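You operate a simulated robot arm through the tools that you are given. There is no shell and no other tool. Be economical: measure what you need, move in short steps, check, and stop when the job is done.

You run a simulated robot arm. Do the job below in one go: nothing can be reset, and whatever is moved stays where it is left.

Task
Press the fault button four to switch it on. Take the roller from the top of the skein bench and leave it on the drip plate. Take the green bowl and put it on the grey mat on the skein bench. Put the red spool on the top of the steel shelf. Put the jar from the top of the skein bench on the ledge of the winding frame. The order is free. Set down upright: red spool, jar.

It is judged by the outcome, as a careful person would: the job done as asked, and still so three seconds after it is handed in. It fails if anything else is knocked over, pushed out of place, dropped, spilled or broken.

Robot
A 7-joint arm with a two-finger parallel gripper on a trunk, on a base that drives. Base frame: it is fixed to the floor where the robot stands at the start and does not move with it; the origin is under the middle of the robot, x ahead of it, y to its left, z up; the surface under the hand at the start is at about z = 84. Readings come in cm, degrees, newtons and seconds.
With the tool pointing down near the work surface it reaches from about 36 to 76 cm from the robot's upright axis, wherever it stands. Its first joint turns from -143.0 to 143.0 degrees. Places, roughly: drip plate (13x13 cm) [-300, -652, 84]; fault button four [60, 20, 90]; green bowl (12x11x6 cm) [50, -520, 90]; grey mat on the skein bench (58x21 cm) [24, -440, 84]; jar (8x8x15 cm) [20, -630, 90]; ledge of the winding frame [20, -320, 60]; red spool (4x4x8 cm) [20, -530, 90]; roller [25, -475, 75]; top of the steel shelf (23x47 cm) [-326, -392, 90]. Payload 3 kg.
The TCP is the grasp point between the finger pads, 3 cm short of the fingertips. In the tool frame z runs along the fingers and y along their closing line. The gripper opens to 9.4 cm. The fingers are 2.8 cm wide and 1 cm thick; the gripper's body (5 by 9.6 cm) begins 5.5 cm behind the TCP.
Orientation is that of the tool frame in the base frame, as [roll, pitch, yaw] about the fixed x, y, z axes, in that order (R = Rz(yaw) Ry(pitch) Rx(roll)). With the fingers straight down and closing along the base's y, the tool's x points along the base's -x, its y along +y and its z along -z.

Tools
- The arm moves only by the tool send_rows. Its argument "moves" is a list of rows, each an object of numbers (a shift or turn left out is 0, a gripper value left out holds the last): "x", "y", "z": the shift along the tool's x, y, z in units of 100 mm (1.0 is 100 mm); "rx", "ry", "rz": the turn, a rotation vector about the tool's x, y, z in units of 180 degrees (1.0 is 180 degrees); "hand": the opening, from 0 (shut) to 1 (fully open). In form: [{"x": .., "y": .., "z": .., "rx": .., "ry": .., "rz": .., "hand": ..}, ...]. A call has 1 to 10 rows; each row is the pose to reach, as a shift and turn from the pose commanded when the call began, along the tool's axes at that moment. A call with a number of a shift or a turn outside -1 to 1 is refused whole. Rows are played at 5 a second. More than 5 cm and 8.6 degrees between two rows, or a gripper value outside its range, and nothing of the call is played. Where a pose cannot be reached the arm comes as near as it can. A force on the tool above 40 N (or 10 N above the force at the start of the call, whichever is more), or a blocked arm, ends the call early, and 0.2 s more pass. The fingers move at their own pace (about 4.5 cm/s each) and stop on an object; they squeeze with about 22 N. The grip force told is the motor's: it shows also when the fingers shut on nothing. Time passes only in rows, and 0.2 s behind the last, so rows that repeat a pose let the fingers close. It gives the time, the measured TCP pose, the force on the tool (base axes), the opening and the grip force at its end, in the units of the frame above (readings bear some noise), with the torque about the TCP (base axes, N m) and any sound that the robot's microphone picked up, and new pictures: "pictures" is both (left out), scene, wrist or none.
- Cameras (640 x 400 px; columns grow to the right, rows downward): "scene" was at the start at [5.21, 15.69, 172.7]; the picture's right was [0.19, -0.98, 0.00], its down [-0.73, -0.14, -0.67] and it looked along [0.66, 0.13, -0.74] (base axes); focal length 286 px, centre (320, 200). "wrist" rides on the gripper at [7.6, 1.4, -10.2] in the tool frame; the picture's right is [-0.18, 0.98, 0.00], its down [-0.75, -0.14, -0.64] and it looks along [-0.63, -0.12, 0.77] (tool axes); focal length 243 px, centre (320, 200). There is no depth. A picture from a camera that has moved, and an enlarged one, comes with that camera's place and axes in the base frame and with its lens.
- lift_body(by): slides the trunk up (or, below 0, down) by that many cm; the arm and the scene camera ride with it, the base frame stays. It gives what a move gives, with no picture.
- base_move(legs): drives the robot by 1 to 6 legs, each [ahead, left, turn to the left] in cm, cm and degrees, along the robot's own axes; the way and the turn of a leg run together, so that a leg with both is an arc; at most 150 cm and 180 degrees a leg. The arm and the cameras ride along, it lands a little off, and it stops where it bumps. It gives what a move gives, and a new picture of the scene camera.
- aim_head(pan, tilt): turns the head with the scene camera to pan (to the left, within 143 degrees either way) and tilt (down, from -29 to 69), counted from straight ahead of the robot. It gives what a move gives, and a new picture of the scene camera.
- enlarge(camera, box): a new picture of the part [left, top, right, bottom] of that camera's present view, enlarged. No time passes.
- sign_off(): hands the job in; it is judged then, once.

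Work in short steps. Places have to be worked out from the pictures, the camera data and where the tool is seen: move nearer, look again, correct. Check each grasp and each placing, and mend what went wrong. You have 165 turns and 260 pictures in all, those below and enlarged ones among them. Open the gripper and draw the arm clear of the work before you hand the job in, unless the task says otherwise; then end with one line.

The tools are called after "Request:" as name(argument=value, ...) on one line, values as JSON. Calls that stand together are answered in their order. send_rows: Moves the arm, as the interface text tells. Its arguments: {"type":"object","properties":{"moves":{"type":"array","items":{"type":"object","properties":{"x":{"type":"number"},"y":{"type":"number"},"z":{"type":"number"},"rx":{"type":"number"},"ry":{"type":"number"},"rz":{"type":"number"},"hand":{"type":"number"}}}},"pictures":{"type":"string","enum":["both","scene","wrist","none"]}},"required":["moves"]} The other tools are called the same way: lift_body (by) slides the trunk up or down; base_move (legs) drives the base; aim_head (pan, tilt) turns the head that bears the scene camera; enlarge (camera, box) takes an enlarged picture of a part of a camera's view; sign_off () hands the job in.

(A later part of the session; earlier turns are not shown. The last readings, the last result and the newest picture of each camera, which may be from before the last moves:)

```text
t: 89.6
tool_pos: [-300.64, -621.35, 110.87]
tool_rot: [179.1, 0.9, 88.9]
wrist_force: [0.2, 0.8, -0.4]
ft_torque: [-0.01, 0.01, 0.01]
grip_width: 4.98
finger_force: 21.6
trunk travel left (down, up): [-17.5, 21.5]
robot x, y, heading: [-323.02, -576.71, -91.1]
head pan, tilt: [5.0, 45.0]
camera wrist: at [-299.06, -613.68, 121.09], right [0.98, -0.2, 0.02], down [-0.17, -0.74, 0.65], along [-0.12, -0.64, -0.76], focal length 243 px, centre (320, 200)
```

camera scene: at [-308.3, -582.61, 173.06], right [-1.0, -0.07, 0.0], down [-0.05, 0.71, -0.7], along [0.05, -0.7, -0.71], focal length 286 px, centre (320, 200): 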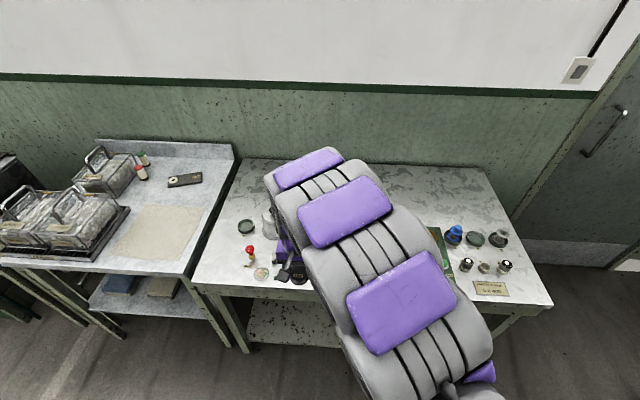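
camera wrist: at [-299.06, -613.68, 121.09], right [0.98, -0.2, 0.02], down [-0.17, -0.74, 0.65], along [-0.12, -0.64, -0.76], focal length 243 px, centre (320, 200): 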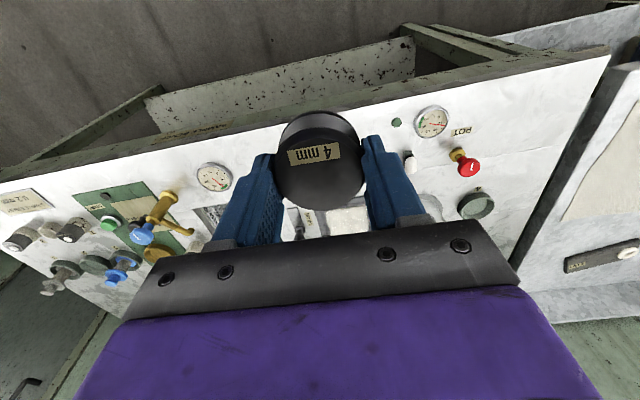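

The plate is hidden behind the gripper. I shift right and a bit forward to view it beside the fingers.

Request:
base_move(legs=[[8, -20, 1]])

Request:
send_rows(moves=[{"x": -0.4}, {"x": -0.7}], pictures="wrist")

```text
t: 91.3
tool_pos: [-320.11, -628.79, 110.78]
tool_rot: [179.0, 0.8, 90.0]
wrist_force: [1.0, -0.1, 0.0]
ft_torque: [0.01, -0.02, 0.03]
grip_width: 4.95
finger_force: 22.1
trunk travel left (down, up): [-17.5, 21.5]
robot x, y, heading: [-343.62, -584.06, -90.1]
head pan, tilt: [5.0, 45.0]
camera scene: at [-328.58, -589.99, 173.07], right [-1.0, -0.09, 0.0], down [-0.06, 0.71, -0.71], along [0.06, -0.7, -0.71], focal length 286 px, centre (320, 200)
```

scene: 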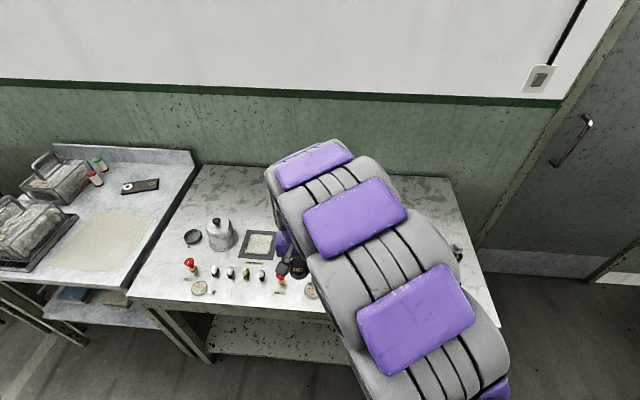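

```text
t: 91.9
tool_pos: [-320.21, -635.65, 110.99]
tool_rot: [179.0, 0.7, 89.7]
wrist_force: [0.6, 0.4, 0.5]
ft_torque: [-0.03, 0.01, 0.01]
grip_width: 4.98
finger_force: 22.4
trunk travel left (down, up): [-17.5, 21.5]
robot x, y, heading: [-343.81, -584.37, -90.0]
head pan, tilt: [5.0, 45.0]
camera wrist: at [-318.73, -627.86, 121.21], right [0.98, -0.18, 0.02], down [-0.15, -0.74, 0.65], along [-0.11, -0.64, -0.76], focal length 243 px, centre (320, 200)
```

wrist: 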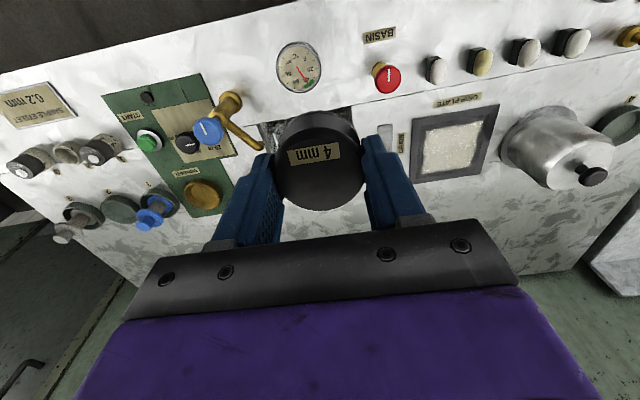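

Label reads "DRIP PLATE"; its centre computes to (-299.9,-651.3). I enlarge to check neighbouring objects.

Request:
enlarge(camera="wrist", box=[340, 50, 540, 200])

Request:
enlarge(camera="scene", box=[180, 190, 340, 310])

```text
2.67 times, centred on (440, 125) of wrist
camera zoom: at [-318.73, -627.86, 121.21], right [0.98, -0.18, 0.02], down [-0.15, -0.74, 0.65], along [-0.11, -0.64, -0.76], focal length 647 px, centre (0, 400)
```

zoom: 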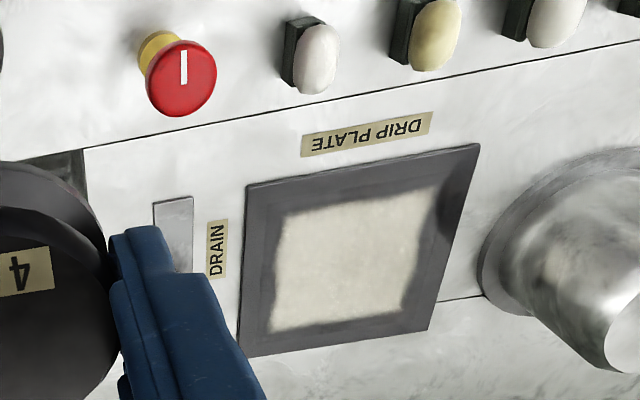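

```text
3.33 times, centred on (260, 250) of scene
camera zoom: at [-328.72, -590.06, 173.08], right [-1.0, -0.09, 0.0], down [-0.06, 0.71, -0.71], along [0.06, -0.7, -0.71], focal length 953 px, centre (520, 33)
```

zoom: 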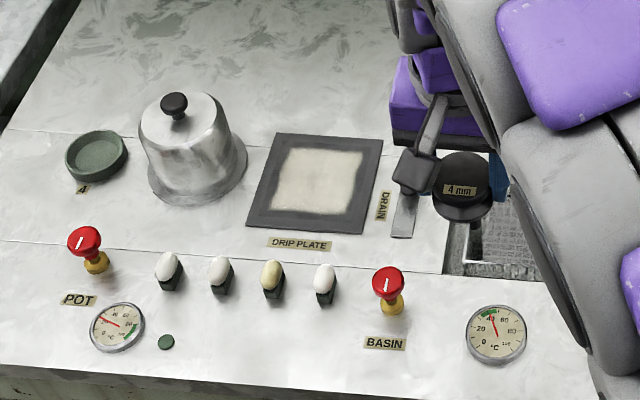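

Neighbours: bell (x>-291) and a drain strip (x≈-309); gap suffices. I shift base left 20 cm and extend the arm over the plate, staying high.

Request:
base_move(legs=[[0, 20.5, 0]])

Request:
send_rows(moves=[{"x": -0.4}, {"x": -0.8}, {"x": -1.0}, {"x": -1.0}], pictures="wrist")

```text
t: 93.5
tool_pos: [-299.56, -635.73, 111.04]
tool_rot: [179.0, 0.9, 89.8]
wrist_force: [0.1, 0.0, -0.4]
ft_torque: [-0.02, 0.0, 0.01]
grip_width: 4.98
finger_force: 22.3
trunk travel left (down, up): [-17.5, 21.5]
robot x, y, heading: [-322.71, -583.93, -90.1]
head pan, tilt: [5.0, 45.0]
camera scene: at [-308.16, -590.05, 173.09], right [-1.0, -0.09, 0.0], down [-0.06, 0.71, -0.71], along [0.06, -0.7, -0.71], focal length 286 px, centre (320, 200)
```

scene: 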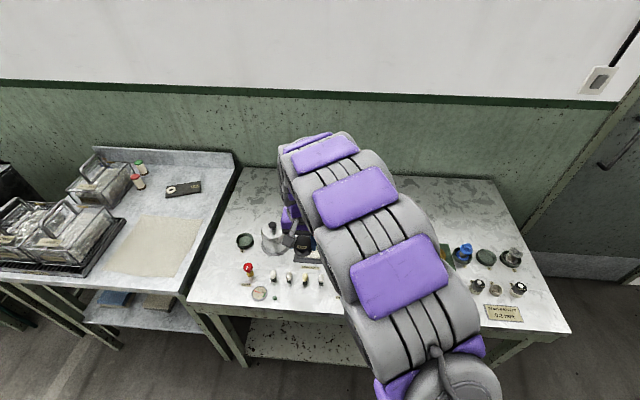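

```text
t: 94.5
tool_pos: [-299.66, -645.29, 111.05]
tool_rot: [179.1, 0.9, 90.0]
wrist_force: [0.0, 1.1, -0.4]
ft_torque: [0.02, 0.04, -0.01]
grip_width: 4.98
finger_force: 21.8
trunk travel left (down, up): [-17.5, 21.5]
robot x, y, heading: [-322.8, -584.1, -90.0]
head pan, tilt: [5.0, 45.0]
camera wrist: at [-298.15, -637.57, 121.33], right [0.98, -0.19, 0.02], down [-0.15, -0.74, 0.65], along [-0.11, -0.64, -0.76], focal length 243 px, centre (320, 200)
```

wrist: 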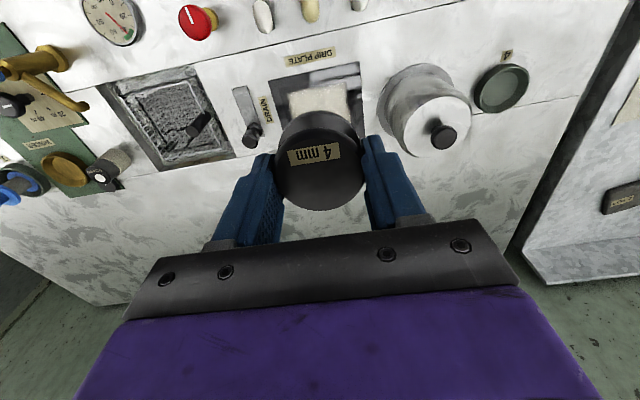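

The drain knob sits at x≈-310.7 and the bell at x≈-286; clear. I move over the plate centre and descend 10 cm.

Request:
send_rows(moves=[{"x": -0.3}, {"x": -0.6}, {"x": -0.6, "z": 0.4}, {"x": -0.6, "z": 0.8}, {"x": -0.6, "z": 1.0}, {"x": -0.6, "z": 1.0}], pictures="none")

Request:
send_rows(moves=[{"z": 0.4}, {"z": 0.8}, {"z": 0.9}, {"z": 0.9}], pictures="wrist")

```text
t: 95.9
tool_pos: [-299.44, -651.66, 101.14]
tool_rot: [179.1, 0.8, 89.8]
wrist_force: [0.3, -0.7, 0.2]
ft_torque: [0.02, -0.01, -0.03]
grip_width: 4.98
finger_force: 21.9
trunk travel left (down, up): [-17.5, 21.5]
robot x, y, heading: [-322.89, -584.34, -90.0]
head pan, tilt: [5.0, 45.0]
```

```text
t: 96.9
tool_pos: [-299.48, -651.73, 92.28]
tool_rot: [179.1, 1.0, 89.9]
wrist_force: [0.9, 0.3, -0.1]
ft_torque: [0.01, 0.02, 0.01]
grip_width: 4.98
finger_force: 21.9
trunk travel left (down, up): [-17.5, 21.5]
robot x, y, heading: [-322.93, -584.5, -90.2]
head pan, tilt: [5.0, 45.0]
camera wrist: at [-298.06, -644.03, 102.38], right [0.98, -0.19, 0.02], down [-0.15, -0.74, 0.65], along [-0.11, -0.64, -0.76], focal length 243 px, centre (320, 200)
```

wrist: 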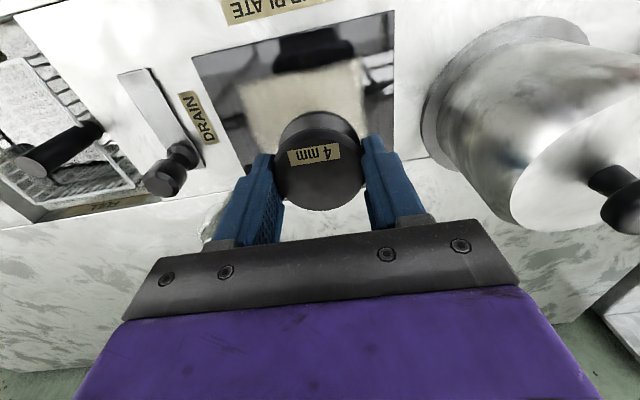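

Plate spans x -306..-294, y -645.7..-658; I'm centred. Lower slowly to contact.

Request:
send_rows(moves=[{"z": 0.2}, {"z": 0.26}, {"z": 0.3}, {"z": 0.33}, {"z": 0.36}], pictures="none")

```text
t: 98.1
tool_pos: [-299.37, -651.88, 88.71]
tool_rot: [179.1, 0.9, 89.8]
wrist_force: [-0.6, 0.9, -1.2]
ft_torque: [-0.01, 0.02, 0.0]
grip_width: 4.97
finger_force: 22.6
trunk travel left (down, up): [-17.5, 21.5]
robot x, y, heading: [-322.99, -583.96, -90.0]
head pan, tilt: [5.0, 45.0]
```

Request:
send_rows(moves=[{"z": 0.02}, {"z": 0.04}, {"z": 0.06}, {"z": 0.08}], pictures="wrist")

```text
t: 99.1
tool_pos: [-299.23, -651.77, 88.34]
tool_rot: [178.9, 1.3, 89.8]
wrist_force: [1.5, -3.4, 40.1]
ft_torque: [0.44, 0.59, 0.01]
grip_width: 5.02
finger_force: 22.0
trunk travel left (down, up): [-17.5, 21.5]
robot x, y, heading: [-322.88, -584.24, -89.8]
head pan, tilt: [5.0, 45.0]
camera wrist: at [-297.89, -644.02, 98.44], right [0.98, -0.19, 0.02], down [-0.16, -0.74, 0.66], along [-0.1, -0.65, -0.75], focal length 243 px, centre (320, 200)
```

wrist: 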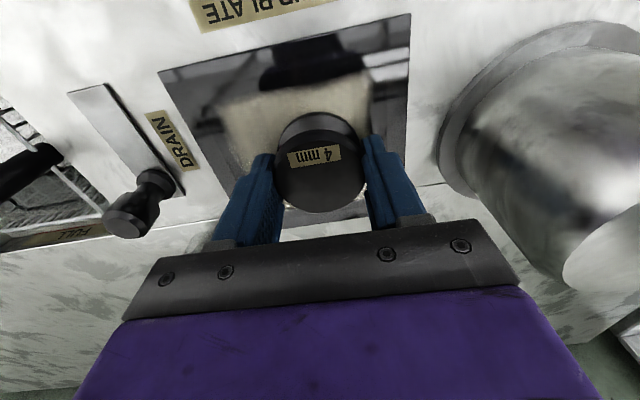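

In contact with the plate. I ease off slightly, open the fingers moderately and rise.

Request:
send_rows(moves=[{"z": -0.05}, {"z": -0.05, "hand": 0.72}, {"z": -0.05, "hand": 0.72}, {"z": -0.05, "hand": 0.72}, {"z": -0.3}, {"z": -0.7}, {"z": -1.0}], pictures="wrist")

```text
t: 100.7
tool_pos: [-299.32, -651.63, 98.04]
tool_rot: [179.1, 0.9, 89.9]
wrist_force: [1.2, -1.4, -0.7]
ft_torque: [-0.01, -0.01, -0.01]
grip_width: 6.78
finger_force: 0.0
trunk travel left (down, up): [-17.5, 21.5]
robot x, y, heading: [-322.83, -584.2, -90.0]
head pan, tilt: [5.0, 45.0]
camera wrist: at [-297.91, -643.89, 108.18], right [0.98, -0.19, 0.02], down [-0.15, -0.74, 0.65], along [-0.11, -0.64, -0.76], focal length 243 px, centre (320, 200)
```

wrist: 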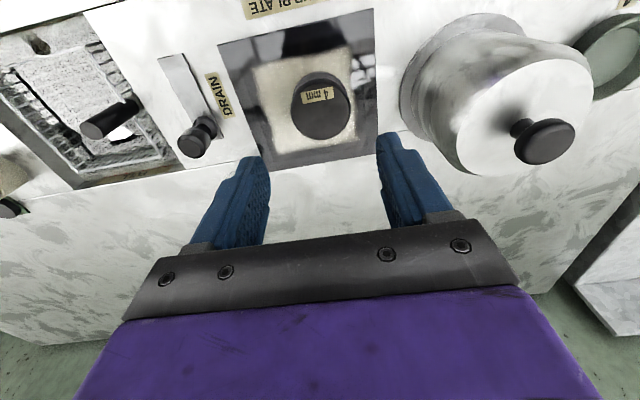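

Roller stands on the drip plate. I rise, retract and drive back to the bench for the bowl (robot at y≈-545, heading 0).

Request:
send_rows(moves=[{"z": -0.4}, {"z": -0.8}, {"z": -1.0, "x": 0.3}, {"z": -1.0, "x": 0.7}, {"z": -1.0, "x": 1.0}], pictures="none")

Request:
send_rows(moves=[{"x": 0.4}, {"x": 0.8}, {"x": 1.0}], pictures="none")

Request:
base_move(legs=[[-40, 0, 0], [0, 0, 90], [120, 0, 0], [120, 0, 0]])

```text
t: 101.9
tool_pos: [-299.66, -641.44, 107.84]
tool_rot: [179.1, 0.9, 89.8]
wrist_force: [0.3, -0.4, 0.8]
ft_torque: [0.02, -0.01, 0.01]
grip_width: 6.78
finger_force: 0.0
trunk travel left (down, up): [-17.5, 21.5]
robot x, y, heading: [-323.04, -584.14, -90.3]
head pan, tilt: [5.0, 45.0]
```

```text
t: 102.7
tool_pos: [-299.67, -631.55, 107.58]
tool_rot: [179.0, 0.8, 89.8]
wrist_force: [0.4, -0.9, -0.1]
ft_torque: [0.04, 0.02, 0.01]
grip_width: 6.76
finger_force: 0.1
trunk travel left (down, up): [-17.5, 21.5]
robot x, y, heading: [-323.15, -584.22, -90.3]
head pan, tilt: [5.0, 45.0]
```

```text
t: 120.4
tool_pos: [-37.65, -516.55, 107.54]
tool_rot: [179.0, 0.9, -178.9]
wrist_force: [0.0, -0.3, 0.0]
ft_torque: [0.0, 0.01, 0.02]
grip_width: 6.76
finger_force: 0.1
trunk travel left (down, up): [-17.5, 21.5]
robot x, y, heading: [-84.51, -540.94, 1.2]
head pan, tilt: [5.0, 45.0]
camera scene: at [-79.29, -525.95, 173.06], right [0.11, -0.99, 0.0], down [-0.7, -0.08, -0.71], along [0.7, 0.07, -0.71], focal length 286 px, centre (320, 200)
```

scene: 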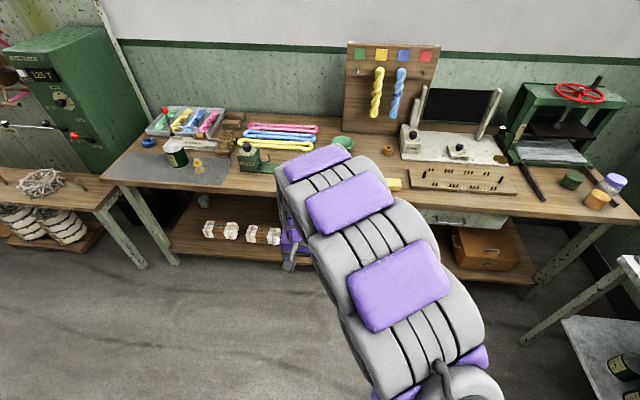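

I advance 45 cm so the wrist camera sees the bowl.

Request:
base_move(legs=[[45, 0, -1.2]])

Request:
send_rows(moves=[{"z": -0.3, "hand": 0.6}, {"z": -0.3, "x": -0.4}, {"z": -0.3, "x": -0.8}, {"z": -0.3, "x": -1.0}, {"z": -0.3, "x": -1.0}], pictures="wrist")

```text
t: 123.1
tool_pos: [7.17, -516.62, 107.73]
tool_rot: [179.0, 0.8, -179.6]
wrist_force: [-0.7, 0.1, -0.6]
ft_torque: [0.04, 0.04, -0.04]
grip_width: 6.75
finger_force: 0.0
trunk travel left (down, up): [-17.5, 21.5]
robot x, y, heading: [-39.98, -540.28, 0.4]
head pan, tilt: [5.0, 45.0]
camera scene: at [-34.49, -525.42, 173.06], right [0.09, -1.0, 0.0], down [-0.71, -0.07, -0.71], along [0.7, 0.07, -0.71], focal length 286 px, centre (320, 200)
```

scene: 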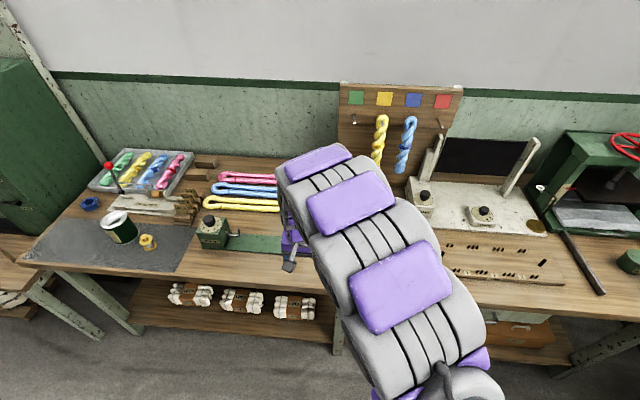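

```text
t: 124.3
tool_pos: [16.94, -516.77, 110.93]
tool_rot: [178.9, 1.1, -179.6]
wrist_force: [0.6, 0.4, -0.2]
ft_torque: [-0.02, 0.0, -0.01]
grip_width: 5.67
finger_force: 0.1
trunk travel left (down, up): [-17.5, 21.5]
robot x, y, heading: [-39.85, -540.17, 0.3]
head pan, tilt: [5.0, 45.0]
camera wrist: at [9.34, -515.61, 121.14], right [0.18, 0.98, 0.02], down [0.74, -0.15, 0.65], along [0.65, -0.1, -0.76], focal length 243 px, centre (320, 200)
```

wrist: 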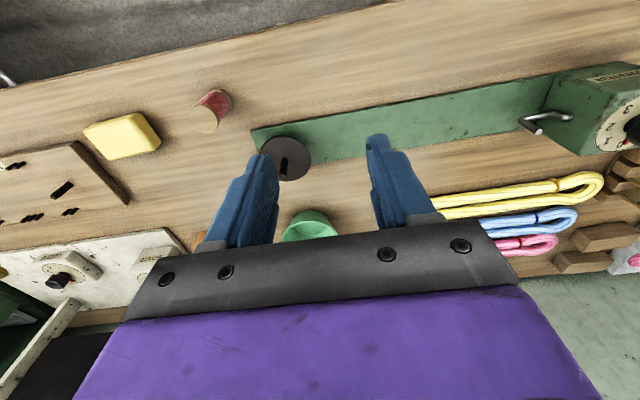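

The bowl is beyond the gripper; I extend 10 cm more for a clear look.

Request:
send_rows(moves=[{"x": -0.4}, {"x": -0.8}, {"x": -1.0}, {"x": -1.0}], pictures="wrist")

```text
t: 125.3
tool_pos: [26.69, -516.7, 111.26]
tool_rot: [178.9, 0.8, -179.6]
wrist_force: [-0.4, -0.5, -0.5]
ft_torque: [0.02, 0.01, -0.02]
grip_width: 5.61
finger_force: 0.0
trunk travel left (down, up): [-17.5, 21.5]
robot x, y, heading: [-39.54, -539.95, 0.6]
head pan, tilt: [5.0, 45.0]
camera wrist: at [19.1, -515.4, 121.41], right [0.18, 0.98, 0.02], down [0.74, -0.15, 0.65], along [0.65, -0.1, -0.76], focal length 243 px, centre (320, 200)
```

wrist: 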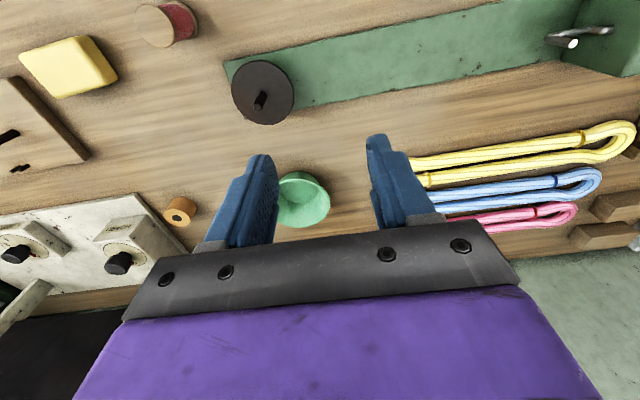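

Bowl rim centre about (46,-523). The left rim (y≈-517) is free of neighbours for a pinch. I bring the base ahead 17 cm for a nearer look.

Request:
base_move(legs=[[17, 0, 0]])

Request:
send_rows(moves=[{"z": 0.0}], pictures="wrist")

```text
t: 126.7
tool_pos: [43.44, -516.28, 110.95]
tool_rot: [179.0, 0.9, -179.4]
wrist_force: [-0.5, -0.7, -0.4]
ft_torque: [0.02, 0.0, -0.03]
grip_width: 5.64
finger_force: 0.1
trunk travel left (down, up): [-17.5, 21.5]
robot x, y, heading: [-23.28, -539.71, 0.5]
head pan, tilt: [5.0, 45.0]
camera scene: at [-17.68, -525.21, 173.05], right [0.1, -1.0, 0.0], down [-0.71, -0.07, -0.7], along [0.7, 0.07, -0.71], focal length 286 px, centre (320, 200)
```

scene: 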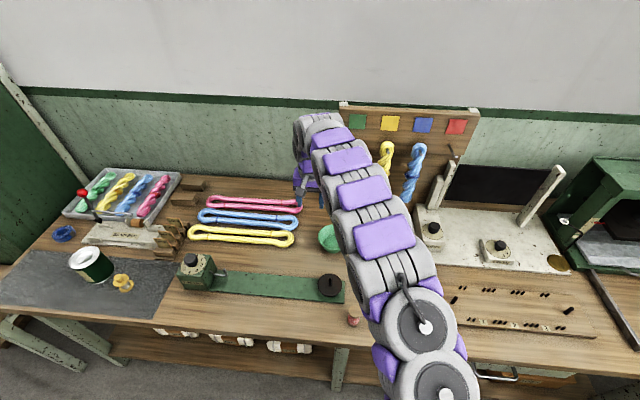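

```text
t: 127.1
tool_pos: [43.03, -516.24, 111.29]
tool_rot: [178.8, 1.1, -179.5]
wrist_force: [1.1, -0.6, -0.5]
ft_torque: [0.02, -0.01, 0.04]
grip_width: 5.66
finger_force: 0.0
trunk travel left (down, up): [-17.5, 21.5]
robot x, y, heading: [-23.53, -540.18, 0.5]
head pan, tilt: [5.0, 45.0]
camera wrist: at [35.46, -515.15, 121.45], right [0.17, 0.98, 0.02], down [0.74, -0.15, 0.65], along [0.65, -0.1, -0.76], focal length 243 px, centre (320, 200)
```

wrist: 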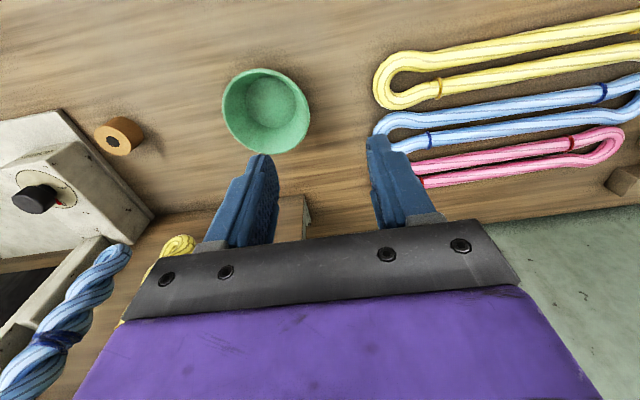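

Bowl rim: centre (46,-523.3), left rim at (46.2,-517.6), z≈90. I align the TCP over the left rim and descend in two steps.

Request:
send_rows(moves=[{"x": -0.31, "y": -0.14}, {"x": -0.31, "y": -0.14, "z": 0.4}, {"x": -0.31, "y": -0.14, "z": 0.8}, {"x": -0.31, "y": -0.14, "z": 1.0}, {"x": -0.31, "y": -0.14, "z": 1.0}], pictures="wrist")

```text
t: 128.3
tool_pos: [46.46, -517.54, 101.33]
tool_rot: [178.9, 1.1, -179.5]
wrist_force: [0.6, -0.3, 0.3]
ft_torque: [-0.01, -0.03, 0.0]
grip_width: 5.64
finger_force: 0.0
trunk travel left (down, up): [-17.5, 21.5]
robot x, y, heading: [-22.88, -540.19, 0.4]
head pan, tilt: [5.0, 45.0]
camera wrist: at [38.75, -516.32, 111.53], right [0.17, 0.98, 0.02], down [0.74, -0.15, 0.65], along [0.65, -0.1, -0.76], focal length 243 px, centre (320, 200)
```

wrist: 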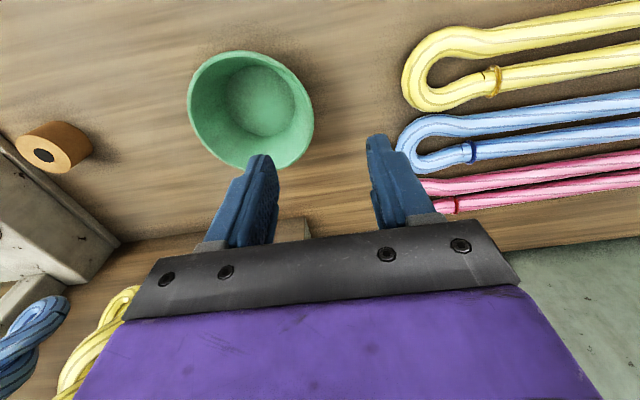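

Alignment holds. Descend to z≈90.7 with the rim between the fingers.

Request:
send_rows(moves=[{"z": 0.4}, {"z": 0.75}, {"z": 0.95}, {"z": 1.0}, {"z": 1.0}], pictures="wrist")

```text
t: 129.5
tool_pos: [46.61, -517.11, 91.43]
tool_rot: [178.9, 1.1, -179.4]
wrist_force: [-0.2, -0.5, -0.4]
ft_torque: [0.05, -0.02, 0.0]
grip_width: 5.65
finger_force: 0.0
trunk travel left (down, up): [-17.5, 21.5]
robot x, y, heading: [-23.14, -540.2, 0.7]
head pan, tilt: [5.0, 45.0]
camera wrist: at [38.86, -516.07, 101.53], right [0.17, 0.98, 0.02], down [0.74, -0.15, 0.65], along [0.65, -0.1, -0.76], focal length 243 px, centre (320, 200)
```

wrist: 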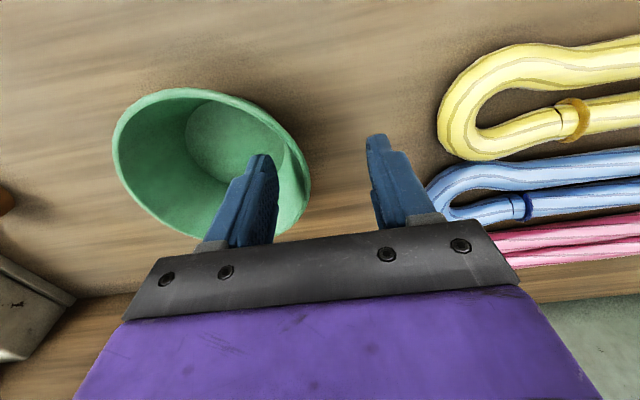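

The left finger is inside the bowl. I lower a further 0.8 cm and close.

Request:
send_rows(moves=[{"z": 0.08, "y": -0.03}, {"z": 0.08, "y": -0.03, "hand": 0.3}, {"z": 0.08, "y": -0.03, "hand": 0}, {"z": 0.08, "y": -0.03, "hand": 0}, {"z": 0.08, "y": -0.03, "hand": 0}, {"z": 0.08, "y": -0.03, "hand": 0}], pictures="wrist")

```text
t: 130.9
tool_pos: [46.58, -517.6, 90.63]
tool_rot: [178.8, 1.2, -179.4]
wrist_force: [1.2, -0.4, 5.3]
ft_torque: [-0.5, -0.04, 0.05]
grip_width: 1.2
finger_force: 22.3
trunk travel left (down, up): [-17.5, 21.5]
robot x, y, heading: [-23.28, -540.01, 0.7]
head pan, tilt: [5.0, 45.0]
camera wrist: at [38.9, -516.38, 100.83], right [0.17, 0.98, 0.02], down [0.74, -0.15, 0.65], along [0.65, -0.1, -0.76], focal length 243 px, centre (320, 200)
```

wrist: 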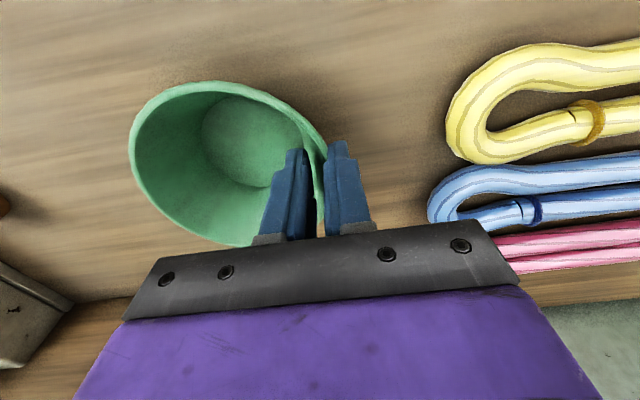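

Rim gripped (1.2 cm). Lift 10 cm and check.

Request:
send_rows(moves=[{"z": -0.2}, {"z": -0.5}, {"z": -0.8}, {"z": -1.0}, {"z": -1.0}], pictures="wrist")

```text
t: 132.1
tool_pos: [46.44, -517.79, 100.46]
tool_rot: [179.0, 1.0, -179.4]
wrist_force: [-0.3, -0.5, -0.7]
ft_torque: [0.03, -0.01, -0.04]
grip_width: 0.65
finger_force: 22.2
trunk travel left (down, up): [-17.5, 21.5]
robot x, y, heading: [-23.13, -540.26, 0.8]
head pan, tilt: [5.0, 45.0]
camera wrist: at [38.74, -516.68, 110.62], right [0.17, 0.98, 0.02], down [0.74, -0.15, 0.65], along [0.65, -0.1, -0.76], focal length 243 px, centre (320, 200)
```

wrist: 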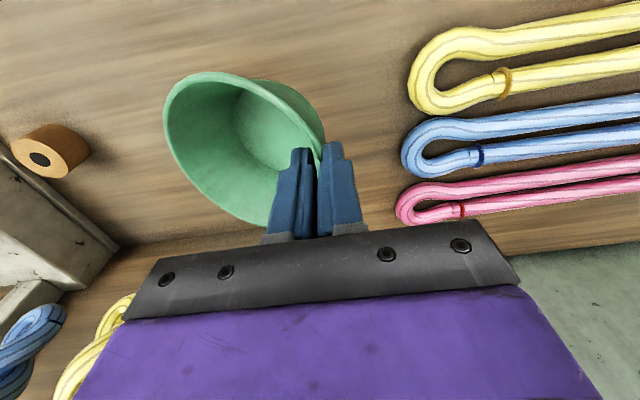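

Lifted; the bowl hangs tilted a little but held (0.65 cm). Mat spans x 13–33, y -411…-469, with the free part at y -411…-437; target bowl centre (23,-424). I raise more, back away and drive left.

Request:
send_rows(moves=[{"z": -0.3}, {"z": -0.6}, {"z": -0.9}, {"z": -0.9}], pictures="none")

Request:
base_move(legs=[[-50, 0, 0], [0, 99.5, -0.8]])

Request:
aim_head(pan=35, tilt=35)

```text
t: 133.1
tool_pos: [46.26, -517.89, 109.2]
tool_rot: [178.9, 0.9, -179.4]
wrist_force: [0.0, 0.3, -0.4]
ft_torque: [-0.02, -0.02, 0.01]
grip_width: 0.65
finger_force: 21.9
trunk travel left (down, up): [-17.5, 21.5]
robot x, y, heading: [-22.78, -540.48, 0.8]
head pan, tilt: [5.0, 45.0]
```

```text
t: 140.8
tool_pos: [-4.47, -420.28, 109.4]
tool_rot: [178.7, 1.0, -179.5]
wrist_force: [0.1, 0.4, -0.2]
ft_torque: [0.06, -0.01, -0.02]
grip_width: 0.66
finger_force: 21.9
trunk travel left (down, up): [-17.5, 21.5]
robot x, y, heading: [-73.82, -442.18, 0.8]
head pan, tilt: [5.0, 45.0]
camera scene: at [-68.44, -427.66, 173.1], right [0.1, -1.0, 0.0], down [-0.71, -0.07, -0.7], along [0.7, 0.07, -0.71], focal length 286 px, centre (320, 200)
```

scene: 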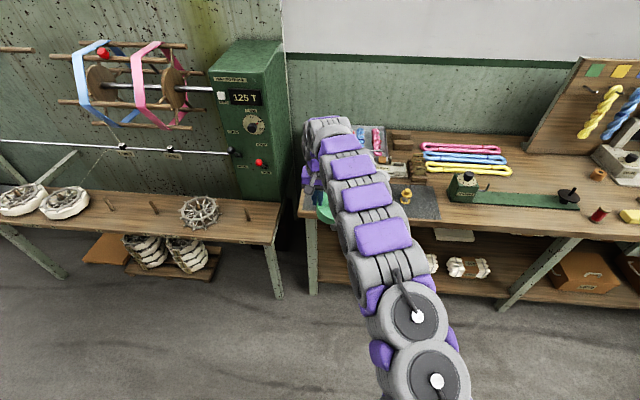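

```text
t: 141.7
tool_pos: [-4.56, -420.35, 109.59]
tool_rot: [178.7, 1.2, -179.5]
wrist_force: [-0.9, 0.7, 0.3]
ft_torque: [0.02, -0.03, 0.02]
grip_width: 0.66
finger_force: 22.2
trunk travel left (down, up): [-17.5, 21.5]
robot x, y, heading: [-74.17, -441.83, 0.7]
head pan, tilt: [35.0, 35.0]
camera scene: at [-69.36, -422.95, 174.54], right [0.58, -0.81, 0.0], down [-0.47, -0.33, -0.82], along [0.66, 0.47, -0.58], focal length 286 px, centre (320, 200)
```

scene: 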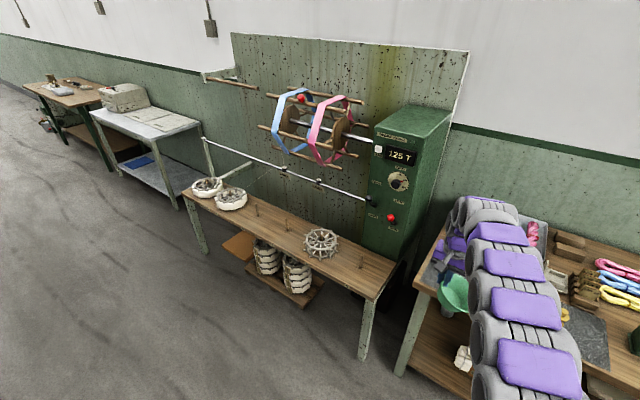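

I advance 18 cm towards the mat and look with the wrist camera.

Request:
base_move(legs=[[18, 2, -0.7]])

Request:
send_rows(moves=[{"z": 0.0}], pictures="wrist")

```text
t: 143.2
tool_pos: [14.17, -418.89, 109.49]
tool_rot: [178.8, 0.9, 179.8]
wrist_force: [0.7, 0.3, -1.2]
ft_torque: [0.05, 0.01, 0.02]
grip_width: 0.64
finger_force: 21.9
trunk travel left (down, up): [-17.5, 21.5]
robot x, y, heading: [-55.44, -439.98, 0.1]
head pan, tilt: [35.0, 35.0]
camera scene: at [-50.56, -420.94, 174.54], right [0.57, -0.82, 0.0], down [-0.47, -0.33, -0.82], along [0.67, 0.47, -0.58], focal length 286 px, centre (320, 200)
```

scene: 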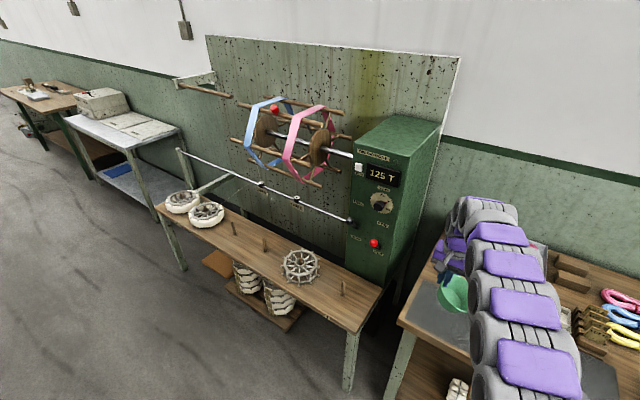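

```text
t: 143.6
tool_pos: [13.91, -419.05, 109.53]
tool_rot: [178.7, 1.3, 179.8]
wrist_force: [0.8, 0.6, -0.6]
ft_torque: [0.0, 0.01, -0.03]
grip_width: 0.64
finger_force: 22.4
trunk travel left (down, up): [-17.5, 21.5]
robot x, y, heading: [-55.91, -440.04, -0.2]
head pan, tilt: [35.0, 35.0]
camera wrist: at [6.17, -417.77, 119.83], right [0.19, 0.98, 0.03], down [0.74, -0.16, 0.65], along [0.65, -0.1, -0.76], focal length 243 px, centre (320, 200)
```

wrist: 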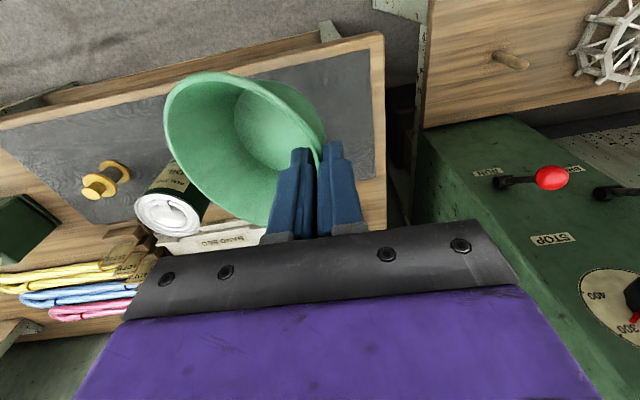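

The left part of the mat is free below. I counter-rotate 15° about the tool x to level the bowl and check by scene view.

Request:
send_rows(moves=[{"rx": 0.04}, {"rx": 0.083}, {"rx": 0.083}], pictures="wrist")

Request:
enlarge(camera="scene", box=[400, 230, 520, 340])

```text
t: 144.4
tool_pos: [13.73, -419.06, 109.71]
tool_rot: [-166.4, 1.3, 179.8]
wrist_force: [-0.4, -0.1, -0.8]
ft_torque: [0.03, 0.0, -0.01]
grip_width: 0.63
finger_force: 21.5
trunk travel left (down, up): [-17.5, 21.5]
robot x, y, heading: [-55.66, -439.93, 0.2]
head pan, tilt: [35.0, 35.0]
camera wrist: at [6.08, -415.2, 119.21], right [0.19, 0.95, -0.23], down [0.74, 0.01, 0.67], along [0.64, -0.3, -0.7], focal length 243 px, centre (320, 200)
```

wrist: 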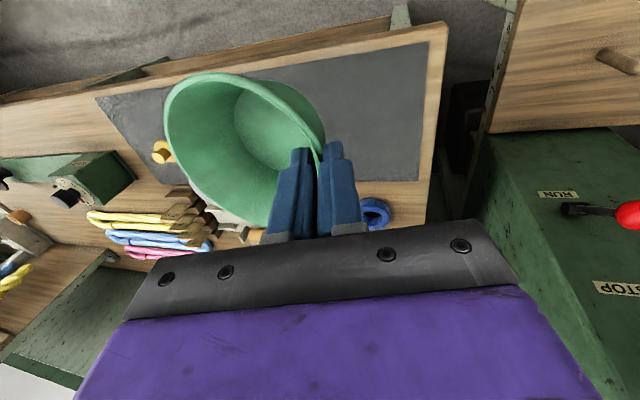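

```text
3.64 times, centred on (460, 285) of scene
camera zoom: at [-50.76, -420.7, 174.52], right [0.57, -0.82, 0.0], down [-0.47, -0.33, -0.82], along [0.67, 0.47, -0.58], focal length 1040 px, centre (-189, -109)
```

zoom: 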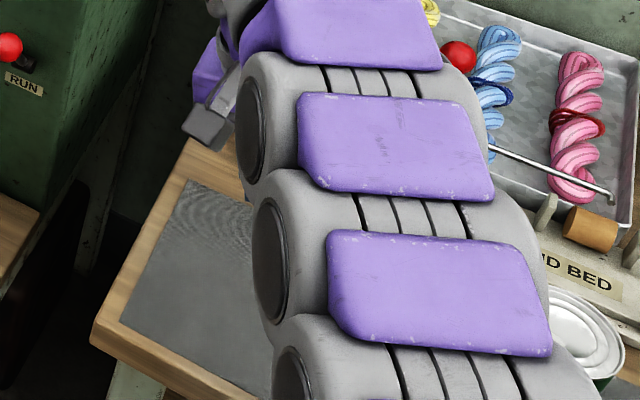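

Tilt now countered. I extend over the mat and lower 9 cm along the base vertical.

Request:
send_rows(moves=[{"x": -0.45}, {"x": -0.92}, {"x": -0.92, "y": 0.1, "z": 0.42}, {"x": -0.92, "y": 0.21, "z": 0.875}, {"x": -0.92, "y": 0.21, "z": 0.875}], pictures="wrist")

```text
t: 145.6
tool_pos: [16.24, -418.25, 101.15]
tool_rot: [-166.3, 1.3, 179.7]
wrist_force: [-0.7, 0.0, 0.2]
ft_torque: [0.06, 0.02, -0.02]
grip_width: 0.65
finger_force: 22.2
out of reach, approached as far as the arm can: row 1, 2, 3, 4, 5
trunk travel left (down, up): [-17.5, 21.5]
robot x, y, heading: [-55.45, -439.83, -0.5]
head pan, tilt: [35.0, 35.0]
camera wrist: at [8.56, -414.45, 110.65], right [0.19, 0.95, -0.23], down [0.74, 0.01, 0.67], along [0.65, -0.3, -0.7], focal length 243 px, centre (320, 200)
```

wrist: 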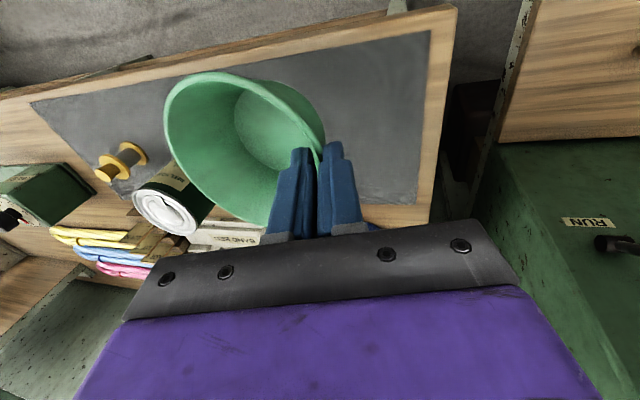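

Arm is at its reach limit; I move the base 8 cm ahead.

Request:
base_move(legs=[[8, 0, 0.3]])

Request:
send_rows(moves=[{"z": 0.1}], pictures="wrist")

```text
t: 146.7
tool_pos: [24.15, -418.1, 100.86]
tool_rot: [-166.3, 1.1, 180.0]
wrist_force: [0.4, -1.1, -1.2]
ft_torque: [0.02, -0.02, 0.01]
grip_width: 0.62
finger_force: 22.2
trunk travel left (down, up): [-17.5, 21.5]
robot x, y, heading: [-47.58, -440.1, 0.2]
head pan, tilt: [35.0, 35.0]
camera scene: at [-42.7, -420.78, 174.52], right [0.58, -0.82, 0.0], down [-0.47, -0.33, -0.82], along [0.67, 0.47, -0.58], focal length 286 px, centre (320, 200)
```

scene: 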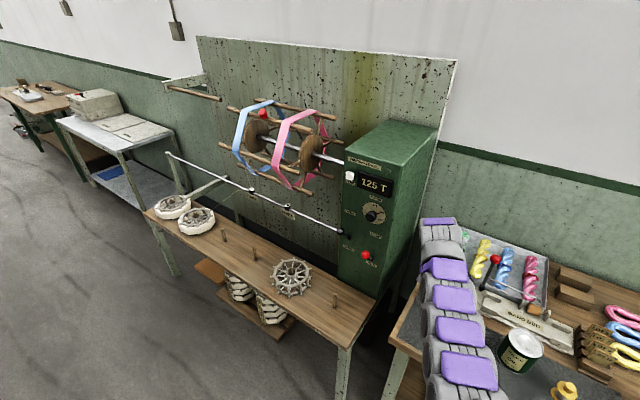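

```text
t: 147.1
tool_pos: [24.1, -418.62, 100.21]
tool_rot: [-166.4, 1.2, -179.9]
wrist_force: [-0.2, -0.6, -0.4]
ft_torque: [0.01, 0.02, 0.0]
grip_width: 0.62
finger_force: 21.8
trunk travel left (down, up): [-17.5, 21.5]
robot x, y, heading: [-47.46, -440.14, 0.1]
head pan, tilt: [35.0, 35.0]
camera wrist: at [16.4, -414.8, 109.7], right [0.19, 0.96, -0.23], down [0.74, 0.01, 0.67], along [0.65, -0.29, -0.7], focal length 243 px, centre (320, 200)
```

wrist: 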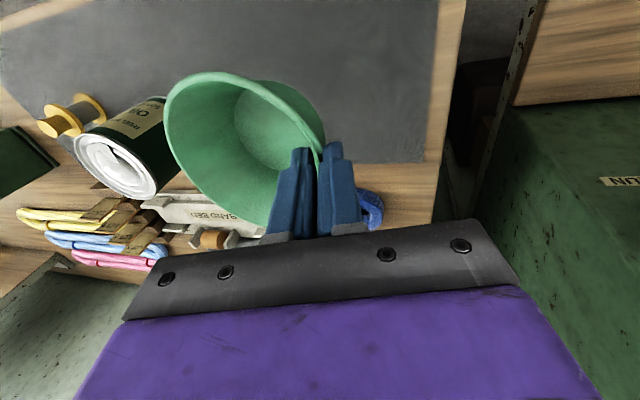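

Position good. I descend 7 cm, then slowly to contact.

Request:
send_rows(moves=[{"x": 0.1, "y": 0.07, "z": 0.3}, {"x": 0.1, "y": 0.14, "z": 0.58}, {"x": 0.1, "y": 0.165, "z": 0.68}, {"x": 0.1, "y": 0.165, "z": 0.68}], pictures="none")

Request:
send_rows(moves=[{"y": 0.012, "z": 0.05}, {"y": 0.024, "z": 0.1}, {"y": 0.036, "z": 0.15}, {"y": 0.048, "z": 0.2}, {"y": 0.06, "z": 0.25}], pictures="wrist")

```text
t: 148.1
tool_pos: [22.99, -418.5, 92.93]
tool_rot: [-166.3, 1.3, 180.0]
wrist_force: [0.3, 0.0, -0.7]
ft_torque: [0.03, 0.03, -0.01]
grip_width: 0.6
finger_force: 21.9
trunk travel left (down, up): [-17.5, 21.5]
robot x, y, heading: [-47.35, -440.02, -0.2]
head pan, tilt: [35.0, 35.0]
```

```text
t: 149.3
tool_pos: [23.05, -418.33, 90.59]
tool_rot: [-166.5, 1.4, 180.0]
wrist_force: [-1.5, 3.0, 12.8]
ft_torque: [-0.34, 0.4, -0.12]
grip_width: 0.77
finger_force: 22.2
trunk travel left (down, up): [-17.5, 21.5]
robot x, y, heading: [-47.78, -440.02, 0.2]
head pan, tilt: [35.0, 35.0]
camera wrist: at [15.35, -414.57, 100.13], right [0.19, 0.96, -0.23], down [0.74, 0.01, 0.67], along [0.65, -0.29, -0.7], focal length 243 px, centre (320, 200)
```

wrist: 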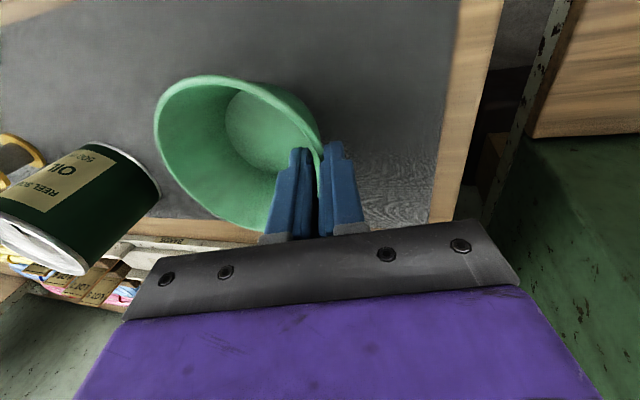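

Contact at 12.8 N with the bowl nearly level. I release and withdraw vertically.

Request:
send_rows(moves=[{"z": -0.01, "hand": 0.1}, {"z": -0.01, "hand": 0.25}, {"z": -0.01, "hand": 0.45}, {"z": -0.01, "hand": 0.45}, {"z": -0.01, "hand": 0.45}, {"y": -0.07, "z": -0.3}, {"y": -0.16, "z": -0.7}, {"y": -0.23, "z": -0.97}], pictures="wrist")

```text
t: 151.1
tool_pos: [22.79, -418.48, 100.65]
tool_rot: [-166.4, 1.2, -180.0]
wrist_force: [0.4, 0.1, 0.4]
ft_torque: [-0.02, 0.01, 0.04]
grip_width: 4.22
finger_force: 0.1
trunk travel left (down, up): [-17.5, 21.5]
robot x, y, heading: [-47.45, -440.04, 0.3]
head pan, tilt: [35.0, 35.0]
camera wrist: at [15.12, -414.63, 110.1], right [0.19, 0.96, -0.23], down [0.74, 0.01, 0.67], along [0.65, -0.29, -0.7], focal length 243 px, centre (320, 200)
```

wrist: 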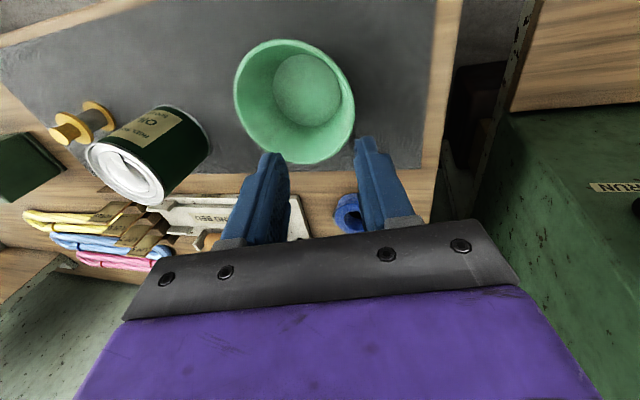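

The bowl stands level on the mat. Next the jar: undo roll, raise, retract, back off.

Request:
send_rows(moves=[{"y": -0.07, "z": -0.3, "rx": -0.04}, {"y": -0.14, "z": -0.6, "rx": -0.075}, {"y": -0.2, "z": -0.83, "rx": -0.075}, {"y": -0.2, "z": -0.83, "rx": -0.075, "hand": 1}], pictures="none")

Request:
base_move(legs=[[-35, 0, 0], [0, -140, 0]])

Request:
aim_head(pan=-35, tilt=45)

```text
t: 152.1
tool_pos: [22.77, -418.31, 109.2]
tool_rot: [-179.9, 1.4, -179.9]
wrist_force: [0.8, -0.4, 0.3]
ft_torque: [0.02, 0.0, 0.01]
grip_width: 7.7
finger_force: 0.0
trunk travel left (down, up): [-17.5, 21.5]
robot x, y, heading: [-47.31, -439.83, 0.2]
head pan, tilt: [35.0, 35.0]
```

```text
t: 160.9
tool_pos: [-9.91, -554.85, 108.98]
tool_rot: [-179.8, 1.4, -177.8]
wrist_force: [0.0, 0.5, -0.3]
ft_torque: [-0.02, -0.02, 0.02]
grip_width: 9.41
finger_force: 0.1
trunk travel left (down, up): [-17.5, 21.5]
robot x, y, heading: [-79.59, -579.3, 2.4]
head pan, tilt: [35.0, 35.0]
camera scene: at [-75.43, -559.58, 174.5], right [0.6, -0.8, 0.0], down [-0.46, -0.35, -0.82], along [0.65, 0.49, -0.58], focal length 286 px, centre (320, 200)
```

scene: 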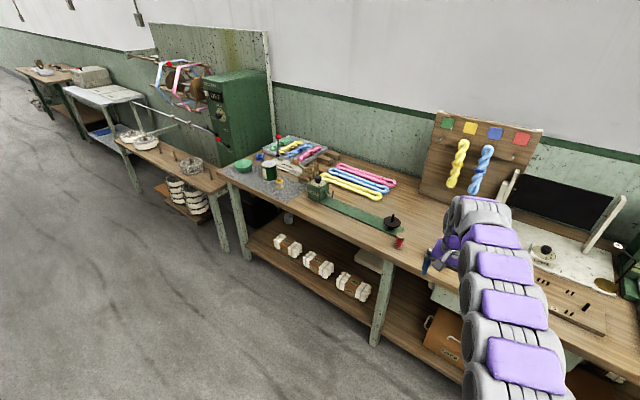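

```text
t: 162.3
tool_pos: [-10.15, -555.08, 109.31]
tool_rot: [-180.0, 1.4, -178.0]
wrist_force: [-0.2, 0.3, 0.2]
ft_torque: [0.0, 0.0, 0.01]
grip_width: 9.4
finger_force: 0.1
trunk travel left (down, up): [-17.5, 21.5]
robot x, y, heading: [-79.47, -578.82, 2.2]
head pan, tilt: [-35.0, 45.0]
camera scene: at [-75.62, -569.65, 173.08], right [-0.54, -0.84, 0.0], down [-0.6, 0.38, -0.71], along [0.59, -0.38, -0.71], focal length 286 px, centre (320, 200)
```

scene: 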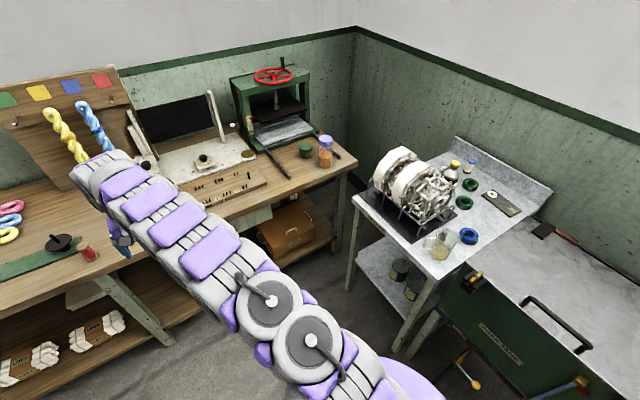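

I enlarge to get accurate positions of the jar and its neighbours.

Request:
enlarge(camera="scene", box=[270, 115, 370, 195])

```text
5.00 times, centred on (320, 155) of scene
camera zoom: at [-75.62, -569.65, 173.08], right [-0.54, -0.84, 0.0], down [-0.6, 0.38, -0.71], along [0.59, -0.38, -0.71], focal length 1429 px, centre (320, 425)
```

zoom: 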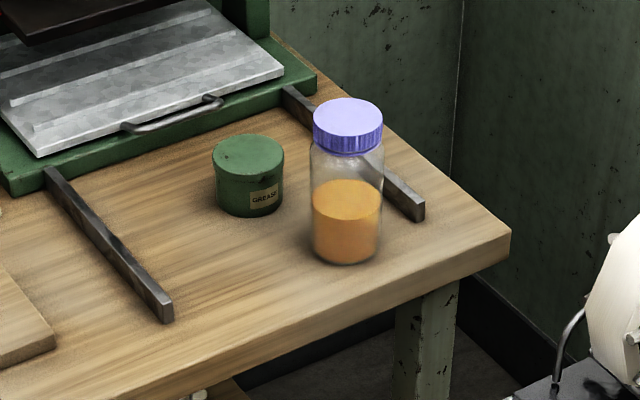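

Jar at (18.3,-633), 7.2 cm wide, top z=99; grease can at (29,-628.5). I retract the arm 10 cm, then drive to about (-45,-583) and turn to heading -60 so the wrist camera faces the jar.

Request:
send_rows(moves=[{"x": 0.4}, {"x": 0.8}, {"x": 1.0}], pictures="none")

Request:
base_move(legs=[[34, -5, -2.2], [0, 0, -60]])

Request:
send_rows(moves=[{"z": 0.0}], pictures="wrist")

```text
t: 163.1
tool_pos: [-20.18, -555.57, 109.13]
tool_rot: [-179.9, 1.5, -178.0]
wrist_force: [0.0, 0.4, 1.0]
ft_torque: [0.0, -0.01, 0.01]
grip_width: 9.41
finger_force: 0.1
trunk travel left (down, up): [-17.5, 21.5]
robot x, y, heading: [-79.51, -579.27, 1.9]
head pan, tilt: [-35.0, 45.0]
```

```text
t: 168.0
tool_pos: [4.31, -624.46, 109.04]
tool_rot: [180.0, 1.4, 120.8]
wrist_force: [0.9, -0.2, 0.1]
ft_torque: [0.01, 0.0, -0.03]
grip_width: 9.38
finger_force: 0.1
trunk travel left (down, up): [-17.5, 21.5]
robot x, y, heading: [-45.16, -583.77, -59.2]
head pan, tilt: [-35.0, 45.0]
camera scene: at [-34.4, -582.52, 173.08], right [-1.0, 0.07, 0.0], down [0.05, 0.71, -0.71], along [-0.05, -0.7, -0.71], focal length 286 px, centre (320, 200)
```

scene: 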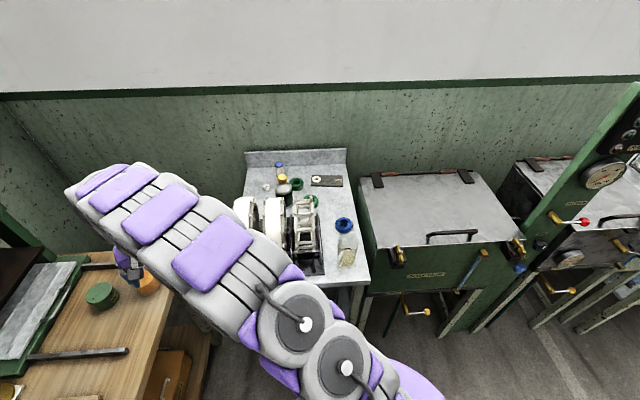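

```text
t: 168.4
tool_pos: [4.1, -624.23, 109.26]
tool_rot: [180.0, 1.5, 120.8]
wrist_force: [0.2, -0.4, 0.3]
ft_torque: [-0.01, 0.01, 0.04]
grip_width: 9.38
finger_force: 0.0
trunk travel left (down, up): [-17.5, 21.5]
robot x, y, heading: [-45.09, -583.93, -59.2]
head pan, tilt: [-35.0, 45.0]
camera wrist: at [1.54, -616.78, 119.28], right [0.94, 0.34, 0.01], down [0.25, -0.71, 0.66], along [0.23, -0.62, -0.75], focal length 243 px, centre (320, 200)
```

wrist: 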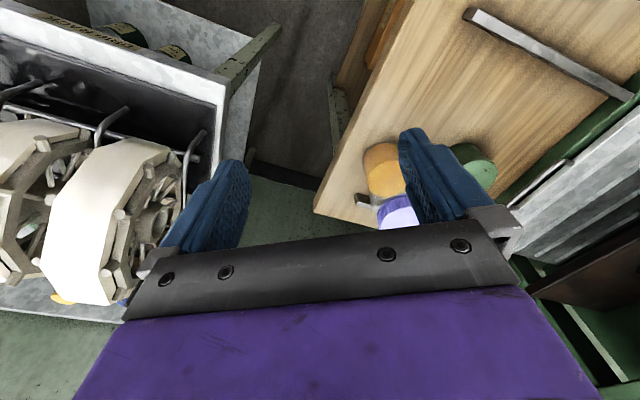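

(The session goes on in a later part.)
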